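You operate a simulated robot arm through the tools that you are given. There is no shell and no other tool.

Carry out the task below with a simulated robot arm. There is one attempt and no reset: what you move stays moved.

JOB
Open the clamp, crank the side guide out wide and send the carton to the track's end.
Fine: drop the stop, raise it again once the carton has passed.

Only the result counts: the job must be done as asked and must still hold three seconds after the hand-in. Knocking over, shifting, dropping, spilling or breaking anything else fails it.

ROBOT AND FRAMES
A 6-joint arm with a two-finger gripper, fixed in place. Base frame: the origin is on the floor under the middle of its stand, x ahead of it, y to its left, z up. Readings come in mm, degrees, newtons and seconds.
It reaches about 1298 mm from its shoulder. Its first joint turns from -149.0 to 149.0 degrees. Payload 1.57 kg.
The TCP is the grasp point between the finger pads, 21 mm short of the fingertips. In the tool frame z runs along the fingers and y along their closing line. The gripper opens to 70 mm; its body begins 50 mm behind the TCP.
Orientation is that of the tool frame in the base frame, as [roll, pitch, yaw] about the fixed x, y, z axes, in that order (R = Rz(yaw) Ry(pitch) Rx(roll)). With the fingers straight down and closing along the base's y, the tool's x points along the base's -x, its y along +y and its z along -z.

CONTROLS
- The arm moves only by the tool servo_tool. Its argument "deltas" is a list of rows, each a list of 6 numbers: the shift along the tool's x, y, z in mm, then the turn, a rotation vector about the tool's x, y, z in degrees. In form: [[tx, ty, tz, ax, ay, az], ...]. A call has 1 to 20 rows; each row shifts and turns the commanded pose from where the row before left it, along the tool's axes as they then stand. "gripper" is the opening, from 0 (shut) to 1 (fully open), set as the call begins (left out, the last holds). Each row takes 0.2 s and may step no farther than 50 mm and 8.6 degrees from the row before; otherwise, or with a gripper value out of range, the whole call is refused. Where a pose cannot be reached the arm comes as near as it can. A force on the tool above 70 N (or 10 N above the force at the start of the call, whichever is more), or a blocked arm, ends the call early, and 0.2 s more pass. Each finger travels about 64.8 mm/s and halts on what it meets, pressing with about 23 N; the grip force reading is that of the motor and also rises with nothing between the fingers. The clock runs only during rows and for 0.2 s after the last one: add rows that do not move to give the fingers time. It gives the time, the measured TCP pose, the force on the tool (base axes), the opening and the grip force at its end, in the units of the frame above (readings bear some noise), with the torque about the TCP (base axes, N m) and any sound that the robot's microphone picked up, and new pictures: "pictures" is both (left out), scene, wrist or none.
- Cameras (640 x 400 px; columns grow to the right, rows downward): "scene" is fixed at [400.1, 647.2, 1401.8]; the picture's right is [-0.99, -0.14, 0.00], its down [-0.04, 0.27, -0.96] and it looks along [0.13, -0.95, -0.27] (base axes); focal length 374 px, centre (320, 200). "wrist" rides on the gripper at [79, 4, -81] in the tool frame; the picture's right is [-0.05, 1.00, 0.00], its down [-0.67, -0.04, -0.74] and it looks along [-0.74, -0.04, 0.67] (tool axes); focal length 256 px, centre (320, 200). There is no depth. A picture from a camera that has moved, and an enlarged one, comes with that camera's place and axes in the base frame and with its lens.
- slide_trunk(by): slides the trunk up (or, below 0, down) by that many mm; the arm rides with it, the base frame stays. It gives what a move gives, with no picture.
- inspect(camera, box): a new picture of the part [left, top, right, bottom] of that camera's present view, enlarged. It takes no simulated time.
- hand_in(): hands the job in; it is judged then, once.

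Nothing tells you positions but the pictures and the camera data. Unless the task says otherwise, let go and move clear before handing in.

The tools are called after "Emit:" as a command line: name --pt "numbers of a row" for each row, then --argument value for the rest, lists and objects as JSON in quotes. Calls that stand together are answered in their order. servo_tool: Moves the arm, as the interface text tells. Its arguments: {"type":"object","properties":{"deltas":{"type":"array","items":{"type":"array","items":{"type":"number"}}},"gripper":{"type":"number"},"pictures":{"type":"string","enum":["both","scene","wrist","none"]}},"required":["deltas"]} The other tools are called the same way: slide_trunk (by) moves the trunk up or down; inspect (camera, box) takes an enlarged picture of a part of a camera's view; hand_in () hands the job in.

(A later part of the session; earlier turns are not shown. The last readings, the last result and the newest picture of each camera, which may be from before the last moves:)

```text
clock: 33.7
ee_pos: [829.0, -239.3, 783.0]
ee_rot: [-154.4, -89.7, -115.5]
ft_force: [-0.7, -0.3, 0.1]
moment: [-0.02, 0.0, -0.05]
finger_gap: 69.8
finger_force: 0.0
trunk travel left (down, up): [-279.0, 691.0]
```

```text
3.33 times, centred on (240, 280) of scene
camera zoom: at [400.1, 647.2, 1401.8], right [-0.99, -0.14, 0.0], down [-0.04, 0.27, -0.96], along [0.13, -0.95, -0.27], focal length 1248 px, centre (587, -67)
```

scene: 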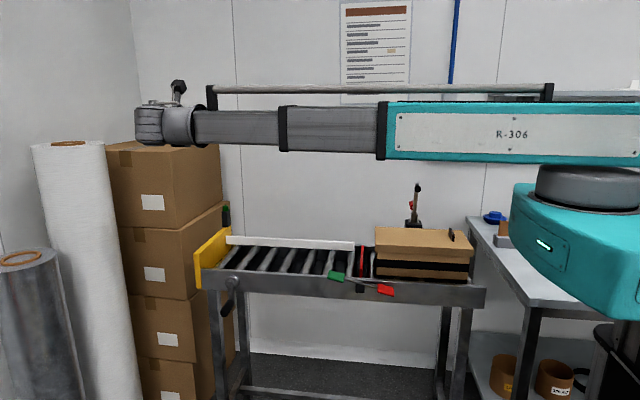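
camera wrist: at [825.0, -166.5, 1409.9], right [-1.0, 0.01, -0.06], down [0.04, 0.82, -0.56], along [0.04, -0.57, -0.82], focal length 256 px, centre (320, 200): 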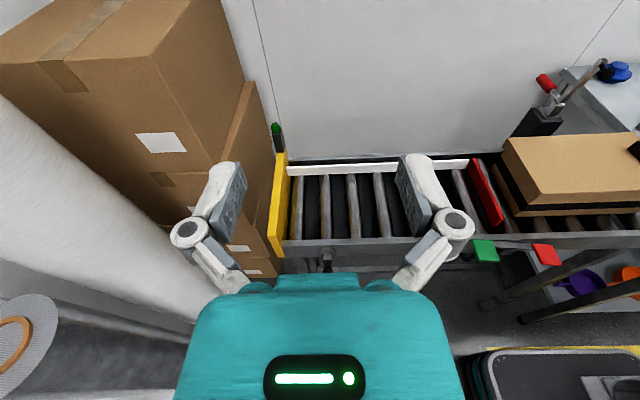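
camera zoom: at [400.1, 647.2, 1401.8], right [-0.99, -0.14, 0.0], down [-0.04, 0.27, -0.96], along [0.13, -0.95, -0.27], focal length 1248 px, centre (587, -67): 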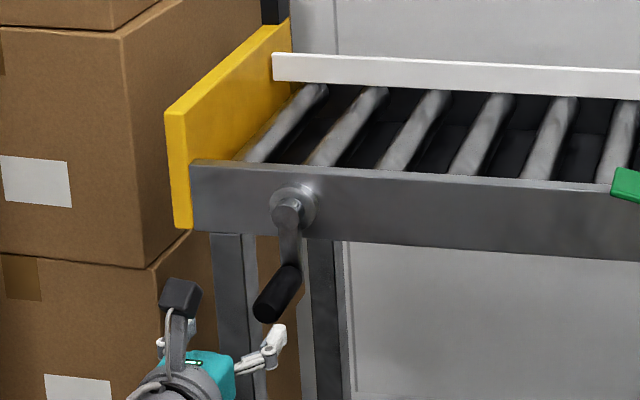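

The handle is straight ahead, but its depth is uncertain. I'll shift sideways and take a second zoomed view for a good stereo measurement.

Emit:
servo_tool --pt "0 35 0 0 0 0" --pt "0 35 0 0 0 0" --pictures "none"

Emit:
inspect --camera "wrist" --box '[160, 0, 320, 100]'

Emit:
inspect --camera "wrist" --box '[160, 80, 320, 180]'

```text
clock: 34.3
ee_pos: [757.3, -239.4, 781.9]
ee_rot: [-160.3, -89.6, -109.8]
ft_force: [0.1, 0.3, -0.7]
moment: [-0.03, 0.02, -0.02]
finger_gap: 70.0
finger_force: 0.0
trunk travel left (down, up): [-279.0, 691.0]
```

```text
4.00 times, centred on (240, 50) of wrist
camera zoom: at [753.5, -157.9, 863.4], right [-1.0, 0.0, -0.06], down [0.04, 0.75, -0.66], along [0.04, -0.66, -0.75], focal length 1024 px, centre (640, 800)
```

zoom: 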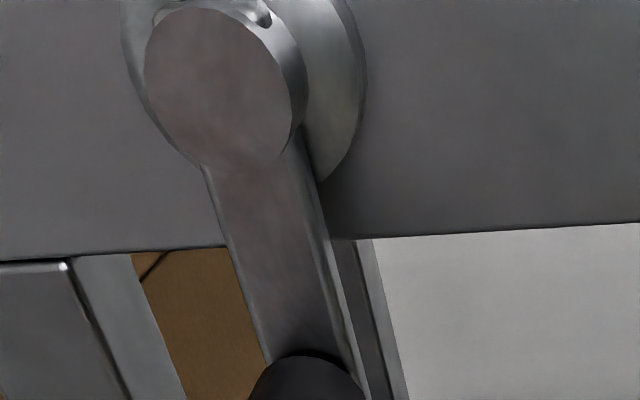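

```text
4.00 times, centred on (240, 130) of wrist
camera zoom: at [753.5, -157.9, 863.4], right [-1.0, 0.0, -0.06], down [0.04, 0.75, -0.66], along [0.04, -0.66, -0.75], focal length 1024 px, centre (640, 480)
```

zoom: 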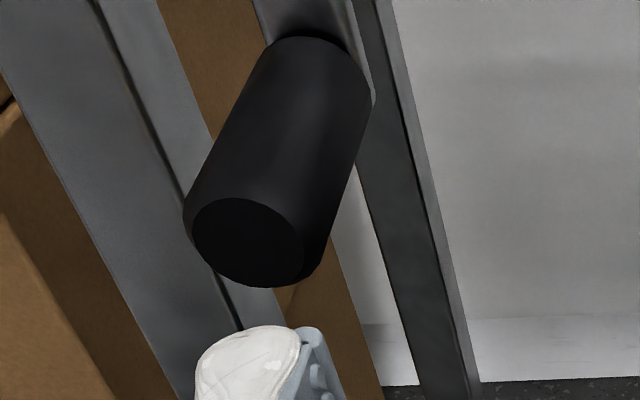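

The stereo view puts the handle's free end at (838.5,-330.5,744.5), diameter 25 mm, with the handle running back to y≈-393. The hub is at about (839,-395,808), so the crank radius is about 64 mm. I'll set the wrist at hub height, tilt down 20° and line up with the handle.

Emit:
servo_tool --pt "0 -41 0 0 0 0" --pt "0 -40.5 0 0 0 0" --pictures "none"

Emit:
slide_trunk --by 25

Emit:
servo_tool --pt "-20.8 0 -1.2 0 -6.5 0" --pt "-20.8 0 -1.2 0 -6.5 0" --pt "-20.8 0 -1.2 0 -6.5 0"

```text
clock: 34.9
ee_pos: [841.4, -239.6, 782.6]
ee_rot: [-162.0, -89.5, -108.1]
ft_force: [-0.6, 0.0, -0.8]
moment: [0.03, 0.04, 0.01]
finger_gap: 69.8
finger_force: 0.1
trunk travel left (down, up): [-279.0, 691.0]
```

```text
clock: 35.6
ee_pos: [841.8, -239.5, 806.9]
ee_rot: [-163.5, -89.4, -106.4]
ft_force: [-0.3, 0.1, -0.2]
moment: [0.04, -0.03, -0.01]
finger_gap: 69.9
finger_force: 0.0
trunk travel left (down, up): [-304.0, 666.0]
```

```text
clock: 36.4
ee_pos: [842.0, -225.5, 744.5]
ee_rot: [-179.7, -70.0, -90.4]
ft_force: [-0.1, 0.0, 0.0]
moment: [0.0, -0.04, -0.02]
finger_gap: 69.7
finger_force: 0.1
trunk travel left (down, up): [-304.0, 666.0]
camera wrist: at [836.6, -176.8, 848.4], right [-1.0, 0.02, -0.05], down [0.04, 0.93, -0.37], along [0.04, -0.37, -0.93], focal length 256 px, centre (320, 200)
```

scene: 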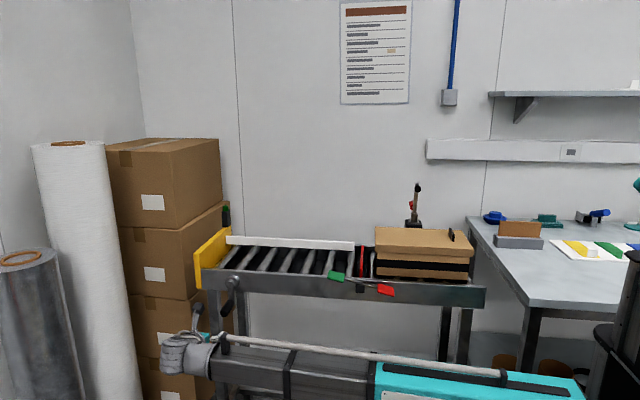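
wrist: 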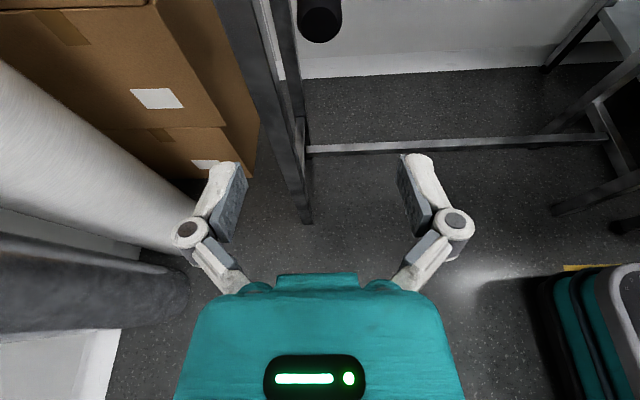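

The handle lines up at x≈838.4, z≈746. I'll advance with the fingers open on either side of it, stopping at y≈-350.

Emit:
servo_tool --pt "14.2 3.5 39.0 0 0 0" --pt "14.2 0 39.0 0 0 0" --pt "14.2 0 39.0 0 0 0"

Emit:
inspect --camera "scene" --box '[180, 220, 300, 340]'

```text
clock: 37.2
ee_pos: [838.6, -354.1, 744.7]
ee_rot: [-179.7, -69.9, -90.3]
ft_force: [0.4, 0.7, 0.6]
moment: [0.0, 0.01, 0.0]
finger_gap: 69.8
finger_force: 0.0
trunk travel left (down, up): [-304.0, 666.0]
camera wrist: at [834.4, -303.4, 848.4], right [-1.0, 0.02, -0.05], down [0.04, 0.93, -0.37], along [0.04, -0.37, -0.93], focal length 256 px, centre (320, 200)
```

scene: 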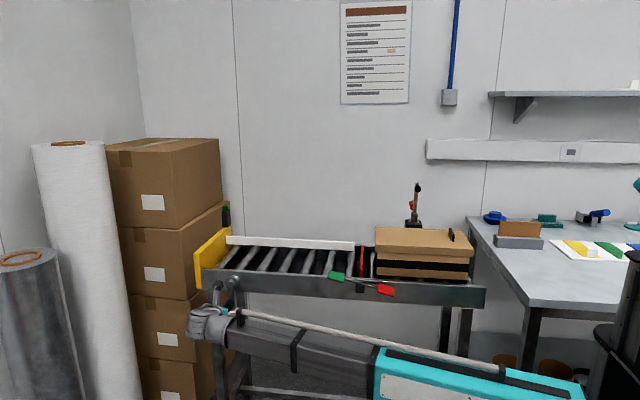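
wrist: 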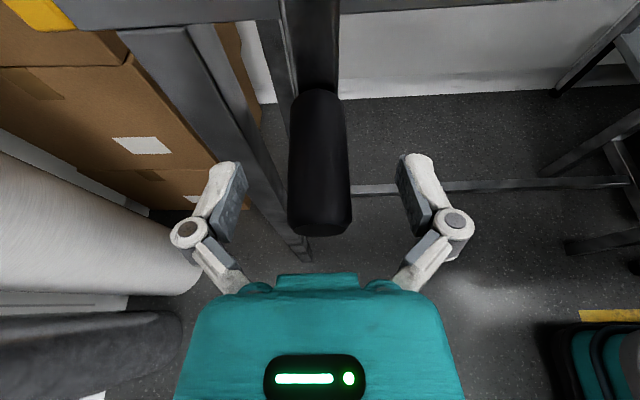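

```text
3.33 times, centred on (240, 280) of scene
camera zoom: at [400.1, 647.2, 1401.8], right [-0.99, -0.14, 0.0], down [-0.04, 0.27, -0.96], along [0.13, -0.95, -0.27], focal length 1248 px, centre (587, -67)
```

zoom: 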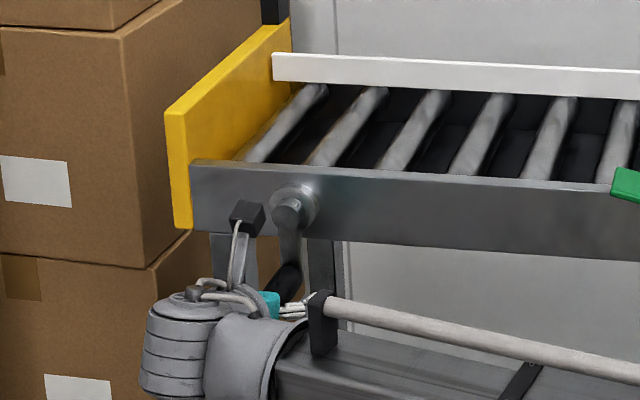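

The handle is centred between the fingers. Closing on it now.

Emit:
servo_tool --pt "0 0 0 0 0 0" --pt "0 0 0 0 0 0" --pt "0 0 0 0 0 0" --pt "0 0 0 0 0 0" --gripper 0 --pictures "wrist"

```text
clock: 38.2
ee_pos: [839.7, -352.4, 745.8]
ee_rot: [-179.6, -70.0, -90.4]
ft_force: [0.7, 3.3, 1.8]
moment: [0.05, 0.0, 0.08]
finger_gap: 27.3
finger_force: 32.0
trunk travel left (down, up): [-304.0, 666.0]
camera wrist: at [834.4, -302.6, 848.5], right [-1.0, 0.02, -0.05], down [0.04, 0.93, -0.37], along [0.04, -0.37, -0.93], focal length 256 px, centre (320, 200)
```

wrist: 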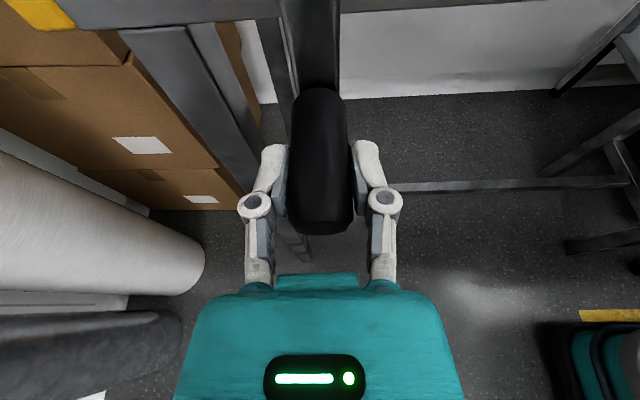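

The handle is gripped (gap 27 mm). I'll start with a slow 40° turn, bottom toward +x (clockwise from the front), and watch the forces and which way the guide moves.

Emit:
servo_tool --pt "0 -11.1 0 0 0 0" --pt "2.6 -10.8 -1.0 0 0.9 0" --pt "4.4 -10.1 -1.5 0 1.5 0" --pt "6.1 -9.1 -1.9 0 2.1 0"

Emit:
inspect --camera "scene" --box '[180, 220, 300, 340]'

```text
clock: 39.2
ee_pos: [880.7, -352.2, 758.1]
ee_rot: [-179.5, -74.6, -90.4]
ft_force: [4.4, 0.5, -6.2]
moment: [1.04, 0.0, 0.06]
finger_gap: 27.6
finger_force: 32.2
trunk travel left (down, up): [-304.0, 666.0]
camera wrist: at [876.0, -295.0, 857.6], right [-1.0, 0.01, -0.05], down [0.04, 0.9, -0.44], along [0.04, -0.45, -0.89], focal length 256 px, centre (320, 200)
```

scene: 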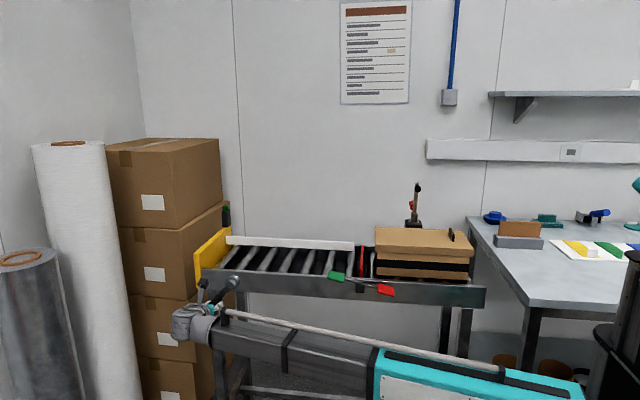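
wrist: 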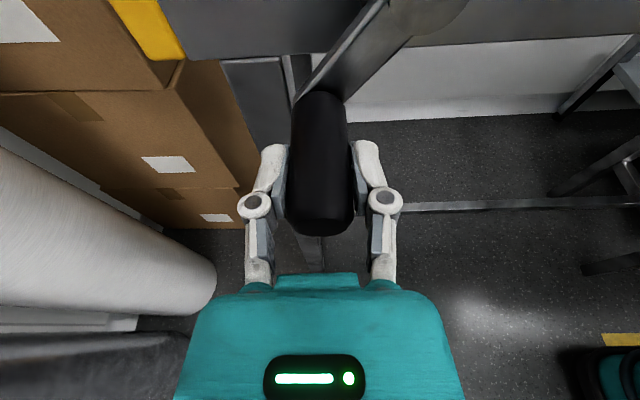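

```text
3.33 times, centred on (240, 280) of scene
camera zoom: at [400.1, 647.2, 1401.8], right [-0.99, -0.14, 0.0], down [-0.04, 0.27, -0.96], along [0.13, -0.95, -0.27], focal length 1248 px, centre (587, -67)
```

zoom: 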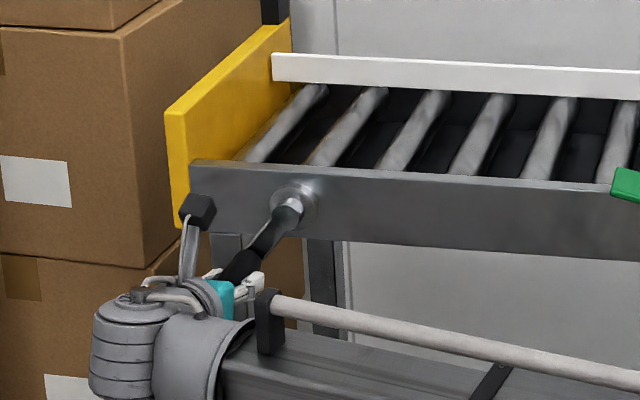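

The crank follows with only a few newtons. I'll continue through to the side position.

Emit:
servo_tool --pt "7.6 -7.9 -2.1 0 2.5 0" --pt "8.9 -6.4 -2.0 0 2.9 0" --pt "9.9 -4.7 -1.75 0 3.2 0" --pt "10.7 -2.9 -1.3 0 3.4 0" --pt "11.1 -1.0 -0.7 0 3.5 0"

Emit:
inspect --camera "scene" --box '[180, 220, 300, 340]'

```text
clock: 40.4
ee_pos: [903.9, -352.7, 808.5]
ee_rot: [-13.4, -89.8, 103.7]
ft_force: [24.5, -2.5, -1.3]
moment: [0.93, 0.02, 0.35]
finger_gap: 27.6
finger_force: 32.3
trunk travel left (down, up): [-304.0, 666.0]
camera wrist: at [899.7, -270.7, 887.9], right [-1.0, 0.0, -0.05], down [0.03, 0.74, -0.67], along [0.04, -0.67, -0.74], focal length 256 px, centre (320, 200)
```

scene: 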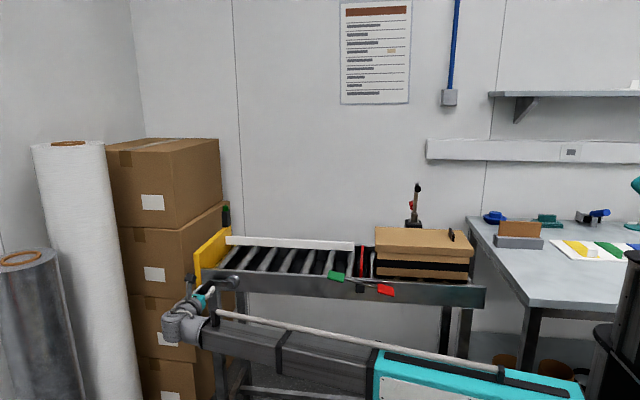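
wrist: 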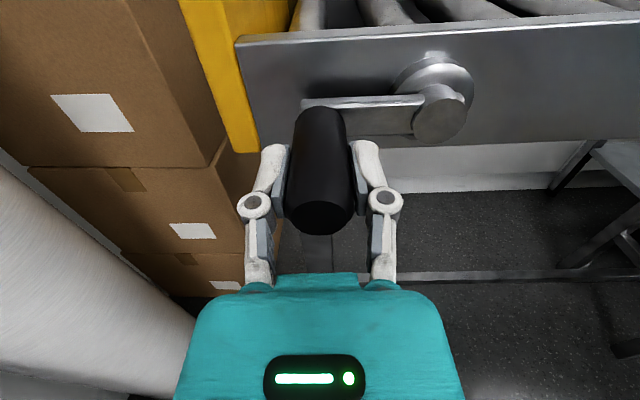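

```text
3.33 times, centred on (240, 280) of scene
camera zoom: at [400.1, 647.2, 1401.8], right [-0.99, -0.14, 0.0], down [-0.04, 0.27, -0.96], along [0.13, -0.95, -0.27], focal length 1248 px, centre (587, -67)
```

zoom: 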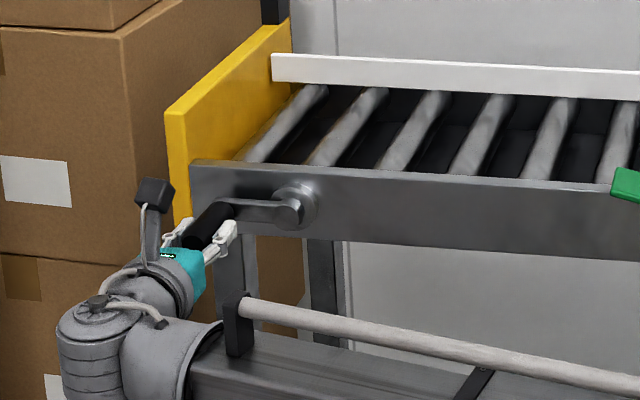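

Emit:
inspect --camera "scene" --box '[180, 170, 340, 270]'

Emit:
inspect --camera "scene" --box '[330, 220, 394, 260]'

```text
4.00 times, centred on (260, 220) of scene
camera zoom: at [400.1, 647.2, 1401.8], right [-0.99, -0.14, 0.0], down [-0.04, 0.27, -0.96], along [0.13, -0.95, -0.27], focal length 1497 px, centre (560, 120)
```

zoom: 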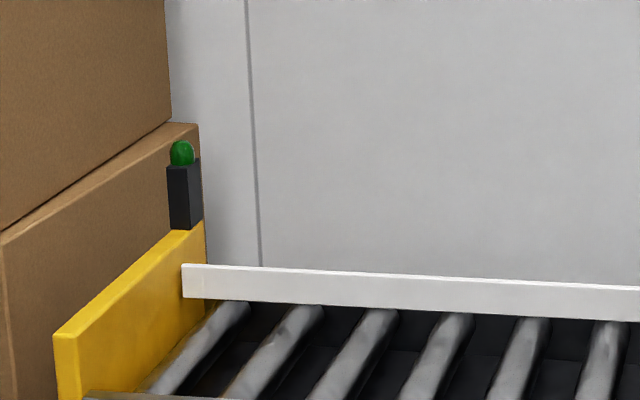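

```text
10.00 times, centred on (362, 240) of scene
camera zoom: at [400.1, 647.2, 1401.8], right [-0.99, -0.14, 0.0], down [-0.04, 0.27, -0.96], along [0.13, -0.95, -0.27], focal length 3742 px, centre (-100, -200)
```

zoom: 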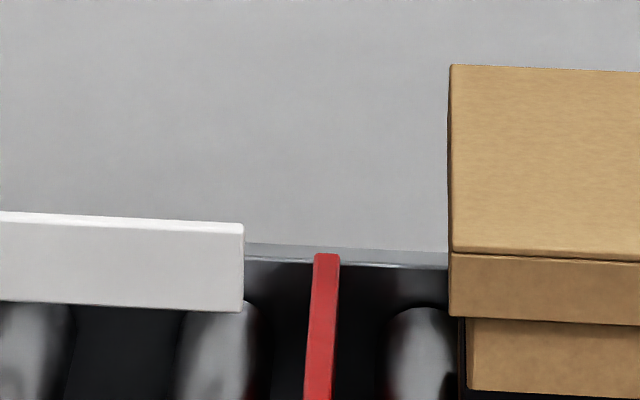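

Comparing zooms, the guide moved slightly inward (toward the camera) with that turn, so the opening direction is the other way. I'll reverse: back through the bottom and on to the -x side.

Emit:
servo_tool --pt "-11.3 -0.5 0 0 -3.52 0" --pt "-10.9 2.9 0.67 0 -3.42 0" --pt "-10.2 4.8 1.24 0 -3.24 0" --pt "-9.15 6.5 1.64 0 -2.95 0" --pt "-7.8 8.0 1.82 0 -2.57 0" --pt "-6.26 9.3 1.76 0 -2.12 0" --pt "-4.57 10.3 1.47 0 -1.57 0" --pt "-2.74 10.9 0.96 0 -0.97 0" --pt "-0.94 11.3 0.35 0 -0.33 0" --pt "0.94 11.3 -0.35 0 0.33 0" --pt "2.72 10.9 -1.0 0 0.97 0" --pt "4.53 10.3 -1.59 0 1.57 0" --pt "6.19 9.3 -1.99 0 2.12 0" --pt "7.7 8.0 -2.16 0 2.57 0" --pt "9.06 6.5 -2.11 0 2.95 0" --pt "10.14 4.8 -1.82 0 3.24 0" --pt "10.82 2.9 -1.32 0 3.42 0" --pt "11.28 1.0 -0.69 0 3.52 0"

Emit:
inspect --camera "scene" --box '[180, 170, 340, 270]'

Emit:
inspect --camera "scene" --box '[330, 220, 394, 260]'

```text
clock: 44.2
ee_pos: [775.4, -353.1, 808.1]
ee_rot: [-111.5, -89.9, -158.6]
ft_force: [5.9, -6.8, -2.7]
moment: [1.03, 0.08, 0.1]
finger_gap: 27.6
finger_force: 32.1
trunk travel left (down, up): [-304.0, 666.0]
camera wrist: at [770.2, -271.3, 888.6], right [-1.0, 0.0, -0.06], down [0.04, 0.75, -0.67], along [0.04, -0.67, -0.74], focal length 256 px, centre (320, 200)
```

scene: 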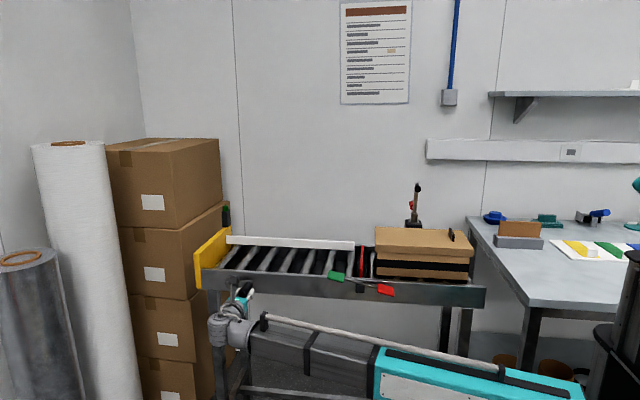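
wrist: 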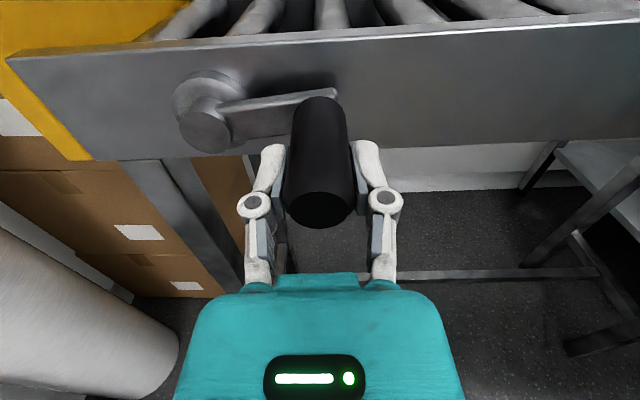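

```text
4.00 times, centred on (260, 220) of scene
camera zoom: at [400.1, 647.2, 1401.8], right [-0.99, -0.14, 0.0], down [-0.04, 0.27, -0.96], along [0.13, -0.95, -0.27], focal length 1497 px, centre (560, 120)
```

zoom: 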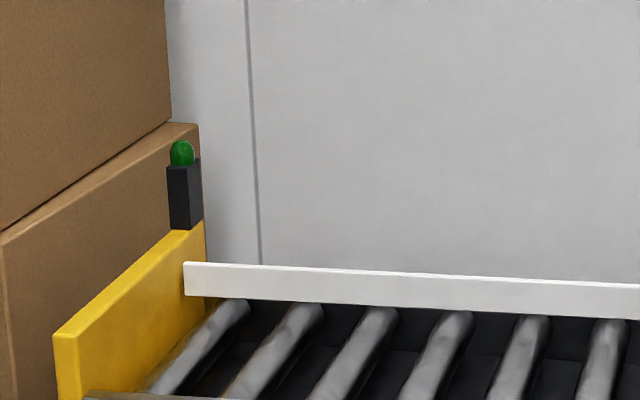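

```text
10.00 times, centred on (362, 240) of scene
camera zoom: at [400.1, 647.2, 1401.8], right [-0.99, -0.14, 0.0], down [-0.04, 0.27, -0.96], along [0.13, -0.95, -0.27], focal length 3742 px, centre (-100, -200)
```

zoom: 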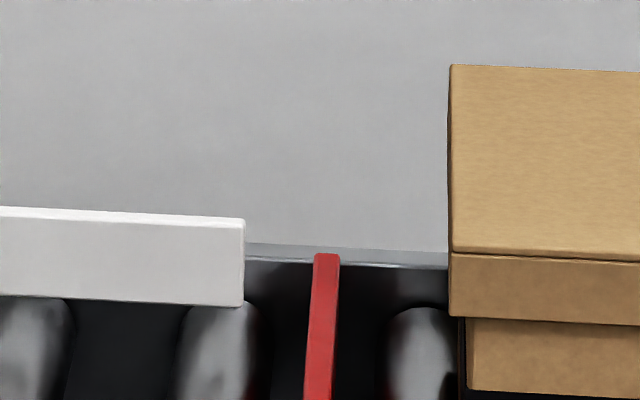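

The opening direction is confirmed: about 6 mm outward per half turn, so about 12 mm per turn. I'll keep going with coarser rows, first the half turn over the top.

Emit:
servo_tool --pt "22.2 -3.9 0 0 6.94 0" --pt "19.46 -11.3 2.37 0 6.19 0" --pt "14.12 -17.3 3.29 0 4.69 0" --pt "7.33 -21.2 2.36 0 2.54 0" --pt "0 -22.6 0 0 0 0" --pt "-7.22 -21.2 -2.68 0 -2.54 0" --pt "-13.8 -17.3 -4.44 0 -4.69 0" --pt "-19.09 -11.3 -4.45 0 -6.19 0" --pt "-22.04 -3.9 -2.68 0 -6.94 0"

```text
clock: 46.2
ee_pos: [904.9, -352.6, 807.7]
ee_rot: [-147.3, -89.9, -122.9]
ft_force: [7.2, -7.7, -0.6]
moment: [-1.02, -0.04, 0.1]
finger_gap: 27.6
finger_force: 31.9
trunk travel left (down, up): [-304.0, 666.0]
camera wrist: at [899.8, -270.7, 888.2], right [-1.0, 0.0, -0.06], down [0.04, 0.75, -0.66], along [0.04, -0.67, -0.75], focal length 256 px, centre (320, 200)
```

scene: 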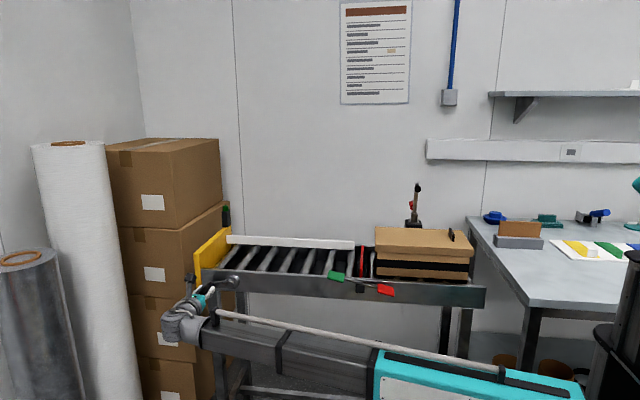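
wrist: 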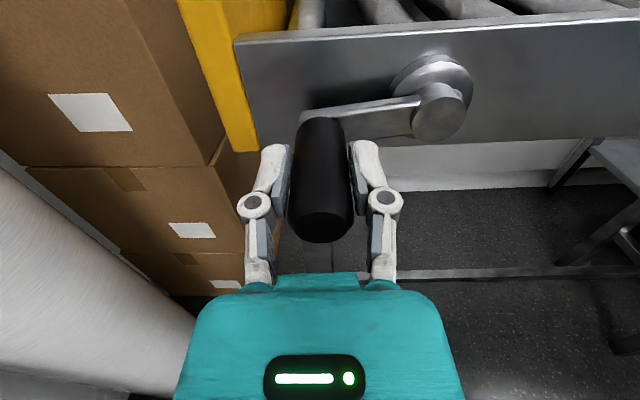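

That half turn went smoothly with forces under 10 N. Next, a full turn in the same direction.

Emit:
servo_tool --pt "-22.2 3.9 0 0 -6.94 0" --pt "-19.46 11.3 2.37 0 -6.19 0" --pt "-14.12 17.3 3.29 0 -4.69 0" --pt "-7.33 21.2 2.36 0 -2.54 0" --pt "0 22.6 0 0 0 0" --pt "7.22 21.2 -2.68 0 2.54 0" --pt "13.8 17.3 -4.44 0 4.69 0" --pt "19.09 11.3 -4.45 0 6.19 0" --pt "22.04 3.9 -2.68 0 6.94 0" --pt "22.2 -3.9 0 0 6.94 0" --pt "19.46 -11.3 2.37 0 6.19 0" --pt "14.12 -17.3 3.29 0 4.69 0" --pt "7.33 -21.2 2.36 0 2.54 0" --pt "0 -22.6 0 0 0 0" --pt "-7.22 -21.2 -2.68 0 -2.54 0" --pt "-13.8 -17.3 -4.44 0 -4.69 0" --pt "-19.09 -11.3 -4.45 0 -6.19 0" --pt "-22.04 -3.9 -2.68 0 -6.94 0"

Emit:
inspect --camera "scene" --box '[330, 220, 394, 260]'

```text
clock: 50.0
ee_pos: [904.4, -352.2, 808.5]
ee_rot: [-69.2, -89.9, 159.1]
ft_force: [7.1, -0.7, -0.1]
moment: [-0.94, -0.03, 0.1]
finger_gap: 27.9
finger_force: 31.9
trunk travel left (down, up): [-304.0, 666.0]
camera wrist: at [900.0, -269.8, 888.6], right [-1.0, 0.0, -0.06], down [0.04, 0.74, -0.67], along [0.04, -0.67, -0.74], focal length 256 px, centre (320, 200)
```

scene: 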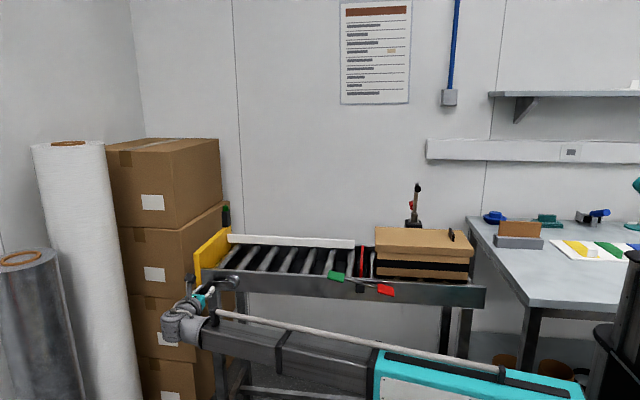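
wrist: 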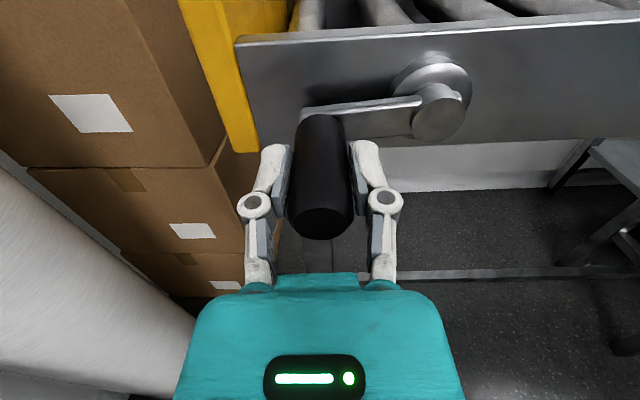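

```text
10.00 times, centred on (362, 240) of scene
camera zoom: at [400.1, 647.2, 1401.8], right [-0.99, -0.14, 0.0], down [-0.04, 0.27, -0.96], along [0.13, -0.95, -0.27], focal length 3742 px, centre (-100, -200)
```

zoom: 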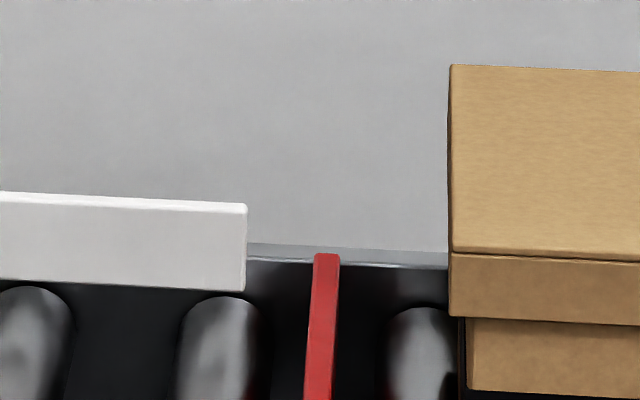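

The guide is moving out by about 10 mm per turn. Another full turn.

Emit:
servo_tool --pt "-22.2 3.9 0 0 -6.94 0" --pt "-19.46 11.3 2.37 0 -6.19 0" --pt "-14.12 17.3 3.29 0 -4.69 0" --pt "-7.33 21.2 2.36 0 -2.54 0" --pt "0 22.6 0 0 0 0" --pt "7.22 21.2 -2.68 0 2.54 0" --pt "13.8 17.3 -4.44 0 4.69 0" --pt "19.09 11.3 -4.45 0 6.19 0" --pt "22.04 3.9 -2.68 0 6.94 0" --pt "22.2 -3.9 0 0 6.94 0" --pt "19.46 -11.3 2.37 0 6.19 0" --pt "14.12 -17.3 3.29 0 4.69 0" --pt "7.33 -21.2 2.36 0 2.54 0" --pt "0 -22.6 0 0 0 0" --pt "-7.22 -21.2 -2.68 0 -2.54 0" --pt "-13.8 -17.3 -4.44 0 -4.69 0" --pt "-19.09 -11.3 -4.45 0 -6.19 0" --pt "-22.04 -3.9 -2.68 0 -6.94 0"

Emit:
inspect --camera "scene" --box '[330, 220, 394, 260]'

Emit:
inspect --camera "scene" --box '[180, 170, 340, 270]'

```text
clock: 53.8
ee_pos: [904.9, -353.8, 808.0]
ee_rot: [-89.3, -89.9, 179.3]
ft_force: [3.8, -0.9, -0.3]
moment: [-0.95, -0.03, 0.05]
finger_gap: 27.9
finger_force: 32.0
trunk travel left (down, up): [-304.0, 666.0]
camera wrist: at [900.1, -271.4, 888.8], right [-1.0, 0.0, -0.06], down [0.04, 0.74, -0.67], along [0.04, -0.67, -0.74], focal length 256 px, centre (320, 200)
```

scene: 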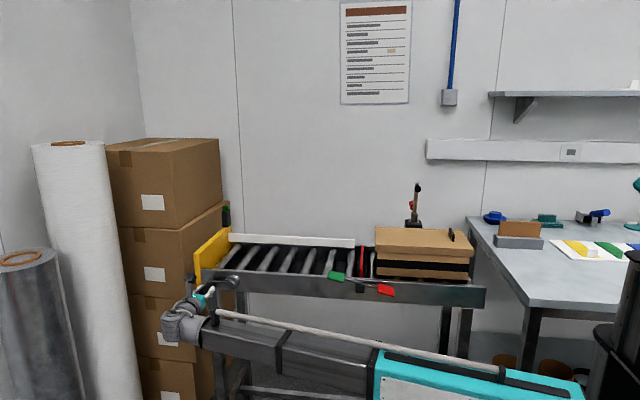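
wrist: 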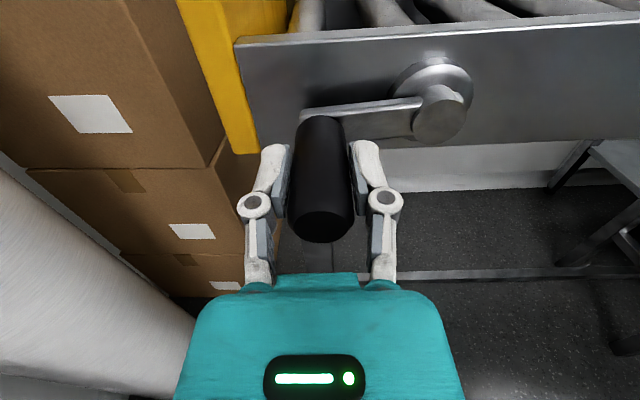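

```text
10.00 times, centred on (362, 240) of scene
camera zoom: at [400.1, 647.2, 1401.8], right [-0.99, -0.14, 0.0], down [-0.04, 0.27, -0.96], along [0.13, -0.95, -0.27], focal length 3742 px, centre (-100, -200)
```

zoom: 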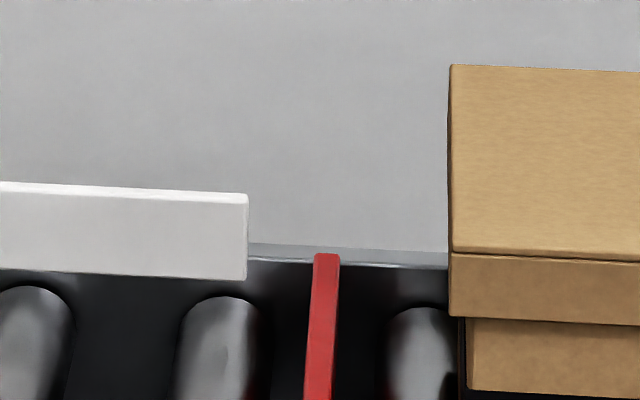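

```text
4.00 times, centred on (260, 220) of scene
camera zoom: at [400.1, 647.2, 1401.8], right [-0.99, -0.14, 0.0], down [-0.04, 0.27, -0.96], along [0.13, -0.95, -0.27], focal length 1497 px, centre (560, 120)
```

zoom: 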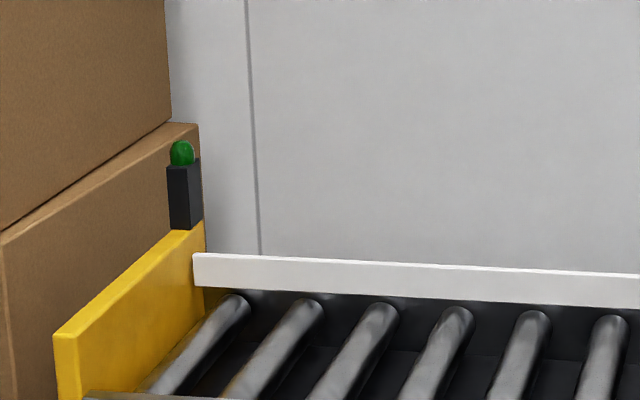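

The guide is now at about y=-643, and the carton's back side is at about -653. I'll keep turning.

Emit:
servo_tool --pt "-22.2 3.9 0 0 -6.94 0" --pt "-19.46 11.3 2.37 0 -6.19 0" --pt "-14.12 17.3 3.29 0 -4.69 0" --pt "-7.33 21.2 2.36 0 -2.54 0" --pt "0 22.6 0 0 0 0" --pt "7.22 21.2 -2.68 0 2.54 0" --pt "13.8 17.3 -4.44 0 4.69 0" --pt "19.09 11.3 -4.45 0 6.19 0" --pt "22.04 3.9 -2.68 0 6.94 0" --pt "22.2 -3.9 0 0 6.94 0" --pt "19.46 -11.3 2.37 0 6.19 0" --pt "14.12 -17.3 3.29 0 4.69 0" --pt "7.33 -21.2 2.36 0 2.54 0" --pt "0 -22.6 0 0 0 0" --pt "-7.22 -21.2 -2.68 0 -2.54 0" --pt "-13.8 -17.3 -4.44 0 -4.69 0" --pt "-19.09 -11.3 -4.45 0 -6.19 0" --pt "-22.04 -3.9 -2.68 0 -6.94 0"

Emit:
inspect --camera "scene" --box '[330, 220, 394, 260]'

```text
clock: 57.6
ee_pos: [903.8, -352.2, 807.4]
ee_rot: [-91.6, -89.9, -178.4]
ft_force: [4.6, -1.4, -0.1]
moment: [-0.93, -0.01, 0.11]
finger_gap: 27.8
finger_force: 31.8
trunk travel left (down, up): [-304.0, 666.0]
camera wrist: at [899.8, -270.3, 888.7], right [-1.0, 0.0, -0.06], down [0.04, 0.74, -0.67], along [0.04, -0.67, -0.74], focal length 256 px, centre (320, 200)
```

scene: 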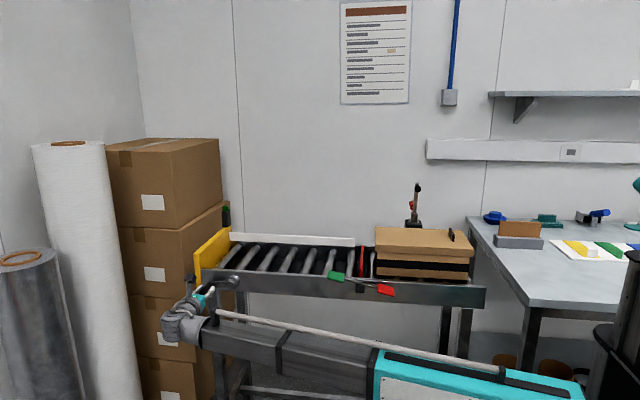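
wrist: 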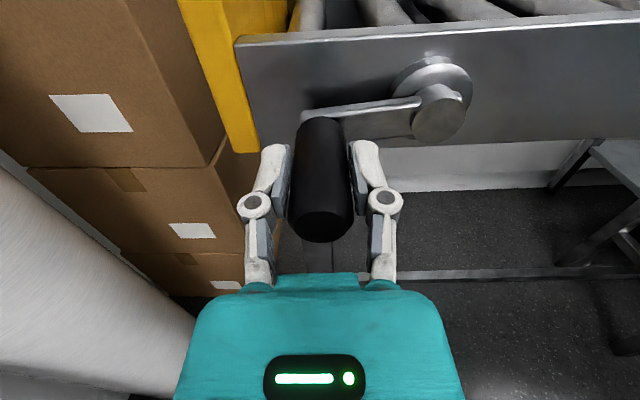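

```text
10.00 times, centred on (362, 240) of scene
camera zoom: at [400.1, 647.2, 1401.8], right [-0.99, -0.14, 0.0], down [-0.04, 0.27, -0.96], along [0.13, -0.95, -0.27], focal length 3742 px, centre (-100, -200)
```

zoom: 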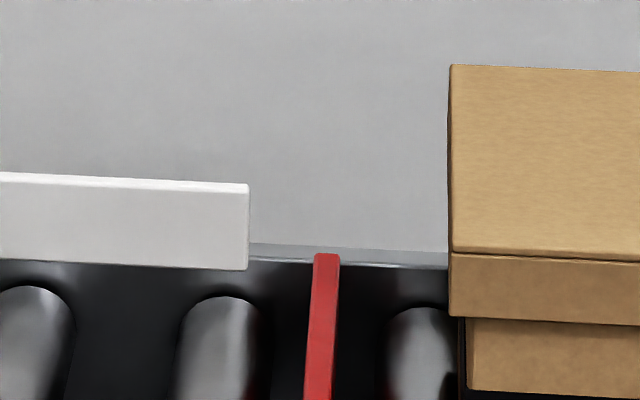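

Emit:
servo_tool --pt "-22.2 3.9 0 0 -6.94 0" --pt "-19.46 11.3 2.37 0 -6.19 0" --pt "-14.12 17.3 3.29 0 -4.69 0" --pt "-7.33 21.2 2.36 0 -2.54 0" --pt "0 22.6 0 0 0 0" --pt "7.22 21.2 -2.68 0 2.54 0" --pt "13.8 17.3 -4.44 0 4.69 0" --pt "19.09 11.3 -4.45 0 6.19 0" --pt "22.04 3.9 -2.68 0 6.94 0" --pt "22.2 -3.9 0 0 6.94 0" --pt "19.46 -11.3 2.37 0 6.19 0" --pt "14.12 -17.3 3.29 0 4.69 0" --pt "7.33 -21.2 2.36 0 2.54 0" --pt "0 -22.6 0 0 0 0" --pt "-7.22 -21.2 -2.68 0 -2.54 0" --pt "-13.8 -17.3 -4.44 0 -4.69 0" --pt "-19.09 -11.3 -4.45 0 -6.19 0" --pt "-22.04 -3.9 -2.68 0 -6.94 0"

Emit:
inspect --camera "scene" --box '[330, 220, 394, 260]'

```text
clock: 61.4
ee_pos: [904.2, -353.4, 807.4]
ee_rot: [-99.1, -89.9, -170.9]
ft_force: [11.8, -1.3, -0.9]
moment: [-0.96, -0.06, 0.24]
finger_gap: 27.6
finger_force: 32.3
trunk travel left (down, up): [-304.0, 666.0]
camera wrist: at [899.8, -271.9, 888.1], right [-1.0, 0.0, -0.05], down [0.04, 0.75, -0.67], along [0.04, -0.67, -0.74], focal length 256 px, centre (320, 200)
```

scene: 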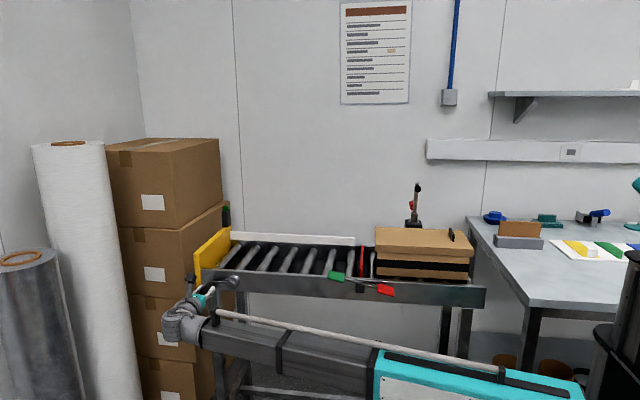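
wrist: 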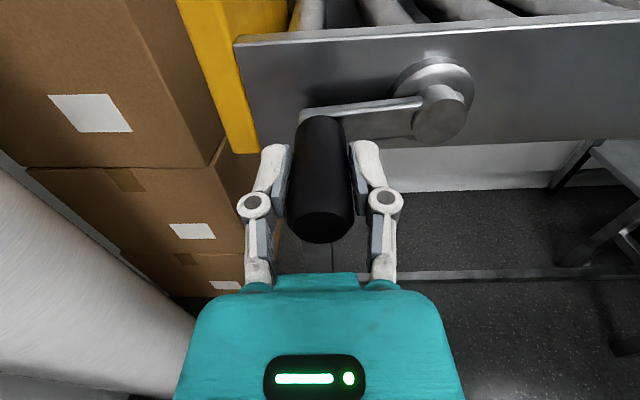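

```text
10.00 times, centred on (362, 240) of scene
camera zoom: at [400.1, 647.2, 1401.8], right [-0.99, -0.14, 0.0], down [-0.04, 0.27, -0.96], along [0.13, -0.95, -0.27], focal length 3742 px, centre (-100, -200)
```

zoom: 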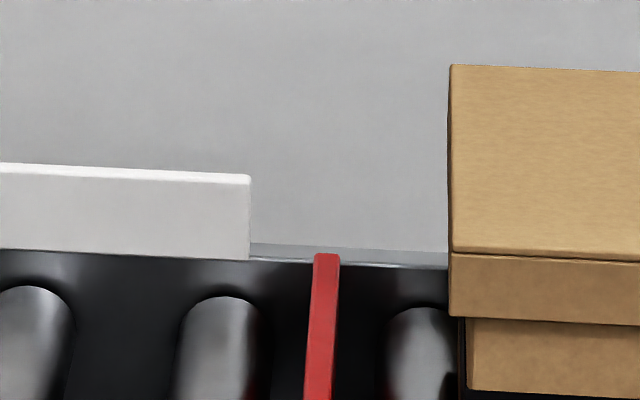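

The guide's front face is at about y=-652, close to level with the lid's back edge. I'll keep going in half turns and watch for the end of travel.

Emit:
servo_tool --pt "-22.2 3.9 0 0 -6.94 0" --pt "-19.46 11.3 2.37 0 -6.19 0" --pt "-14.12 17.3 3.29 0 -4.69 0" --pt "-7.33 21.2 2.36 0 -2.54 0" --pt "0 22.6 0 0 0 0" --pt "7.22 21.2 -2.68 0 2.54 0" --pt "13.8 17.3 -4.44 0 4.69 0" --pt "19.09 11.3 -4.45 0 6.19 0" --pt "22.04 3.9 -2.68 0 6.94 0"

Emit:
inspect --camera "scene" --box '[330, 220, 394, 260]'

```text
clock: 63.4
ee_pos: [775.1, -353.0, 808.0]
ee_rot: [-85.8, -89.9, 176.0]
ft_force: [3.9, -5.2, -4.2]
moment: [1.04, 0.02, 0.09]
finger_gap: 27.8
finger_force: 31.9
trunk travel left (down, up): [-304.0, 666.0]
camera wrist: at [770.1, -270.9, 888.5], right [-1.0, 0.0, -0.06], down [0.04, 0.74, -0.67], along [0.04, -0.67, -0.74], focal length 256 px, centre (320, 200)
```

scene: 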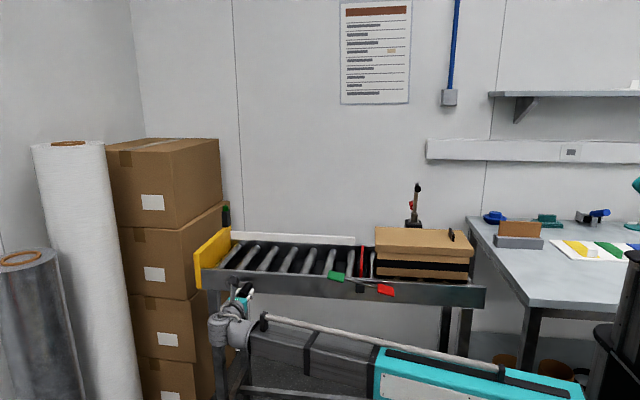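
wrist: 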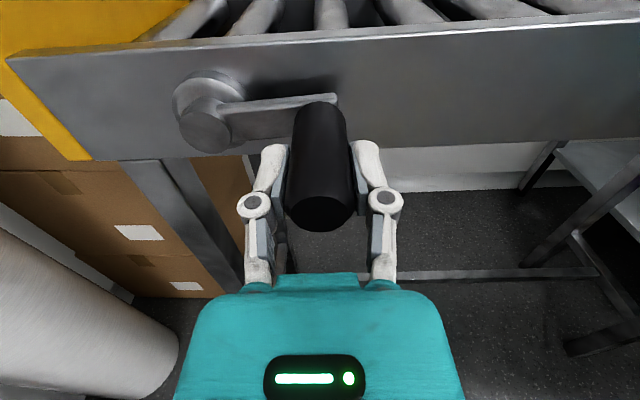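

```text
10.00 times, centred on (362, 240) of scene
camera zoom: at [400.1, 647.2, 1401.8], right [-0.99, -0.14, 0.0], down [-0.04, 0.27, -0.96], along [0.13, -0.95, -0.27], focal length 3742 px, centre (-100, -200)
```

zoom: 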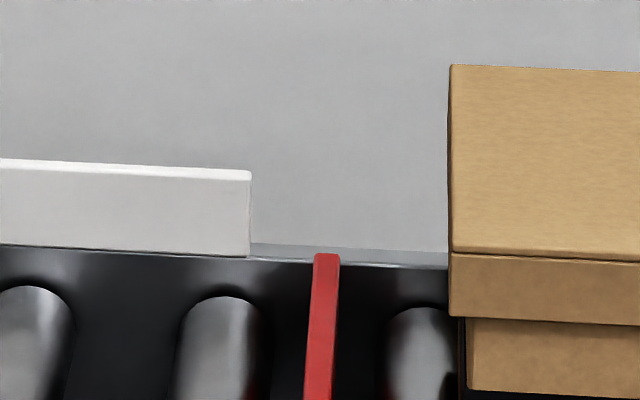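

Emit:
servo_tool --pt "22.2 -3.9 0 0 6.94 0" --pt "19.46 -11.3 2.37 0 6.19 0" --pt "14.12 -17.3 3.29 0 4.69 0" --pt "7.33 -21.2 2.36 0 2.54 0" --pt "0 -22.6 0 0 0 0" --pt "-7.22 -21.2 -2.68 0 -2.54 0" --pt "-13.8 -17.3 -4.44 0 -4.69 0" --pt "-19.09 -11.3 -4.45 0 -6.19 0" --pt "-22.04 -3.9 -2.68 0 -6.94 0"

Emit:
inspect --camera "scene" --box '[330, 220, 394, 260]'

```text
clock: 65.4
ee_pos: [904.8, -351.9, 809.1]
ee_rot: [-56.1, -89.8, 146.1]
ft_force: [9.2, 1.5, 9.8]
moment: [-1.07, 0.01, 0.17]
finger_gap: 27.6
finger_force: 31.9
trunk travel left (down, up): [-304.0, 666.0]
camera wrist: at [899.8, -269.5, 889.7], right [-1.0, 0.0, -0.06], down [0.04, 0.74, -0.67], along [0.04, -0.67, -0.74], focal length 256 px, centre (320, 200)
```

scene: 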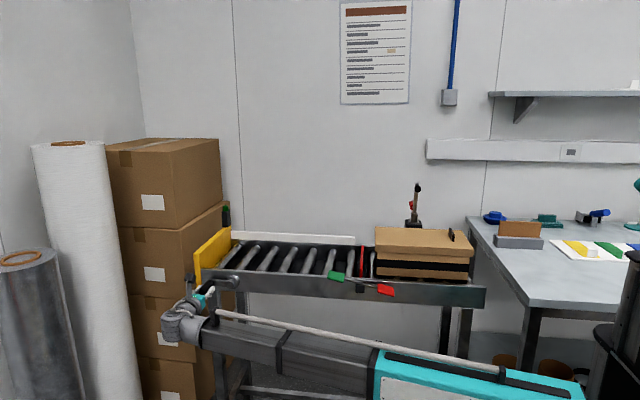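
wrist: 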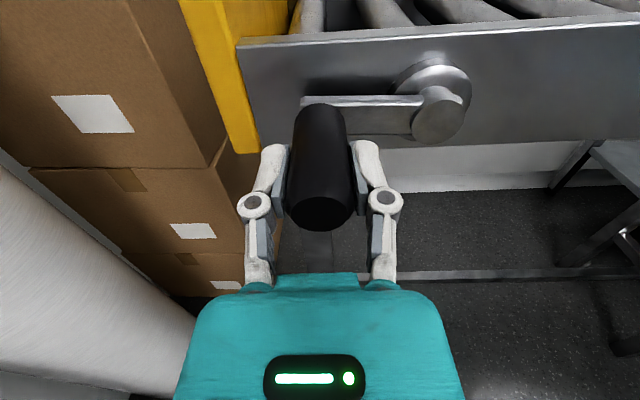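

```text
10.00 times, centred on (362, 240) of scene
camera zoom: at [400.1, 647.2, 1401.8], right [-0.99, -0.14, 0.0], down [-0.04, 0.27, -0.96], along [0.13, -0.95, -0.27], focal length 3742 px, centre (-100, -200)
```

zoom: 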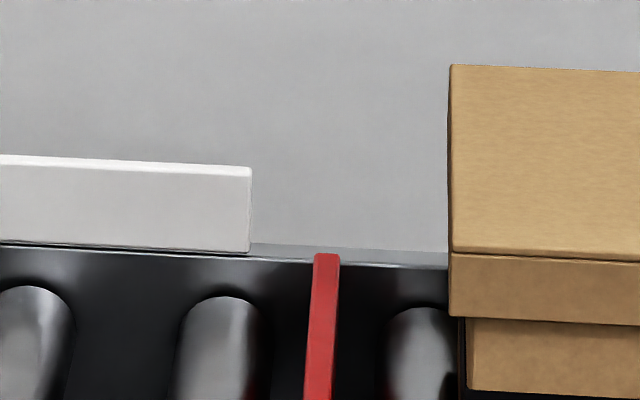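

The last half turn moved the guide less and there's now about 10 N resisting. I'll try 30° more, gently, to see if it's at the end of travel.

Emit:
servo_tool --pt "-11.3 1.0 0 0 -3.52 0" --pt "-10.9 2.9 0.67 0 -3.42 0" --pt "-10.2 4.8 1.24 0 -3.24 0"

Emit:
inspect --camera "scene" --box '[330, 220, 394, 260]'

```text
clock: 66.2
ee_pos: [897.9, -351.2, 775.4]
ee_rot: [-179.5, -79.8, -90.4]
ft_force: [16.5, -0.1, 3.6]
moment: [-0.98, 0.04, 0.33]
finger_gap: 27.6
finger_force: 32.6
trunk travel left (down, up): [-304.0, 666.0]
camera wrist: at [892.2, -284.6, 868.7], right [-1.0, 0.01, -0.05], down [0.03, 0.85, -0.53], along [0.04, -0.53, -0.85], focal length 256 px, centre (320, 200)
```

scene: 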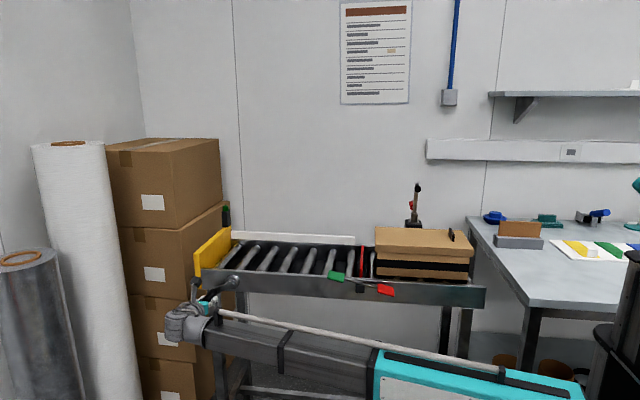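
wrist: 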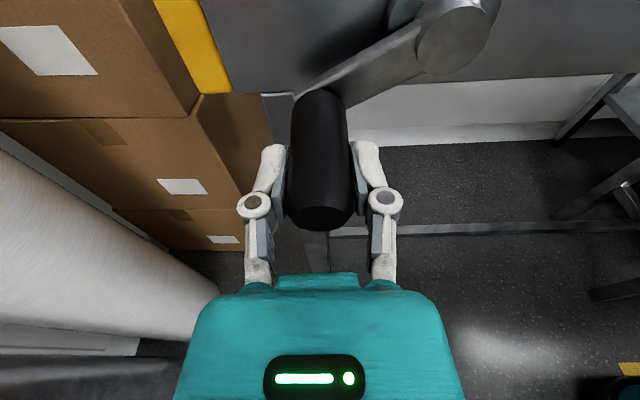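

```text
10.00 times, centred on (362, 240) of scene
camera zoom: at [400.1, 647.2, 1401.8], right [-0.99, -0.14, 0.0], down [-0.04, 0.27, -0.96], along [0.13, -0.95, -0.27], focal length 3742 px, centre (-100, -200)
```

zoom: 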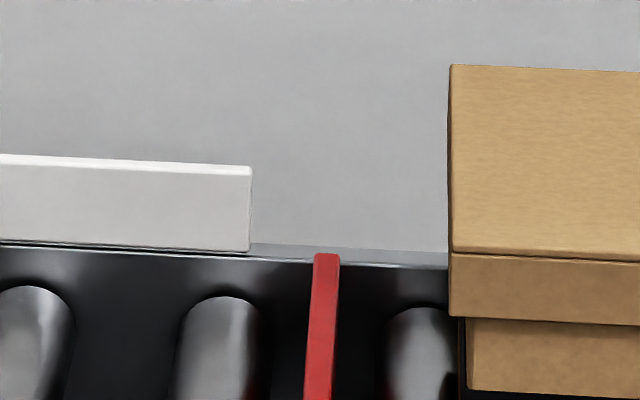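

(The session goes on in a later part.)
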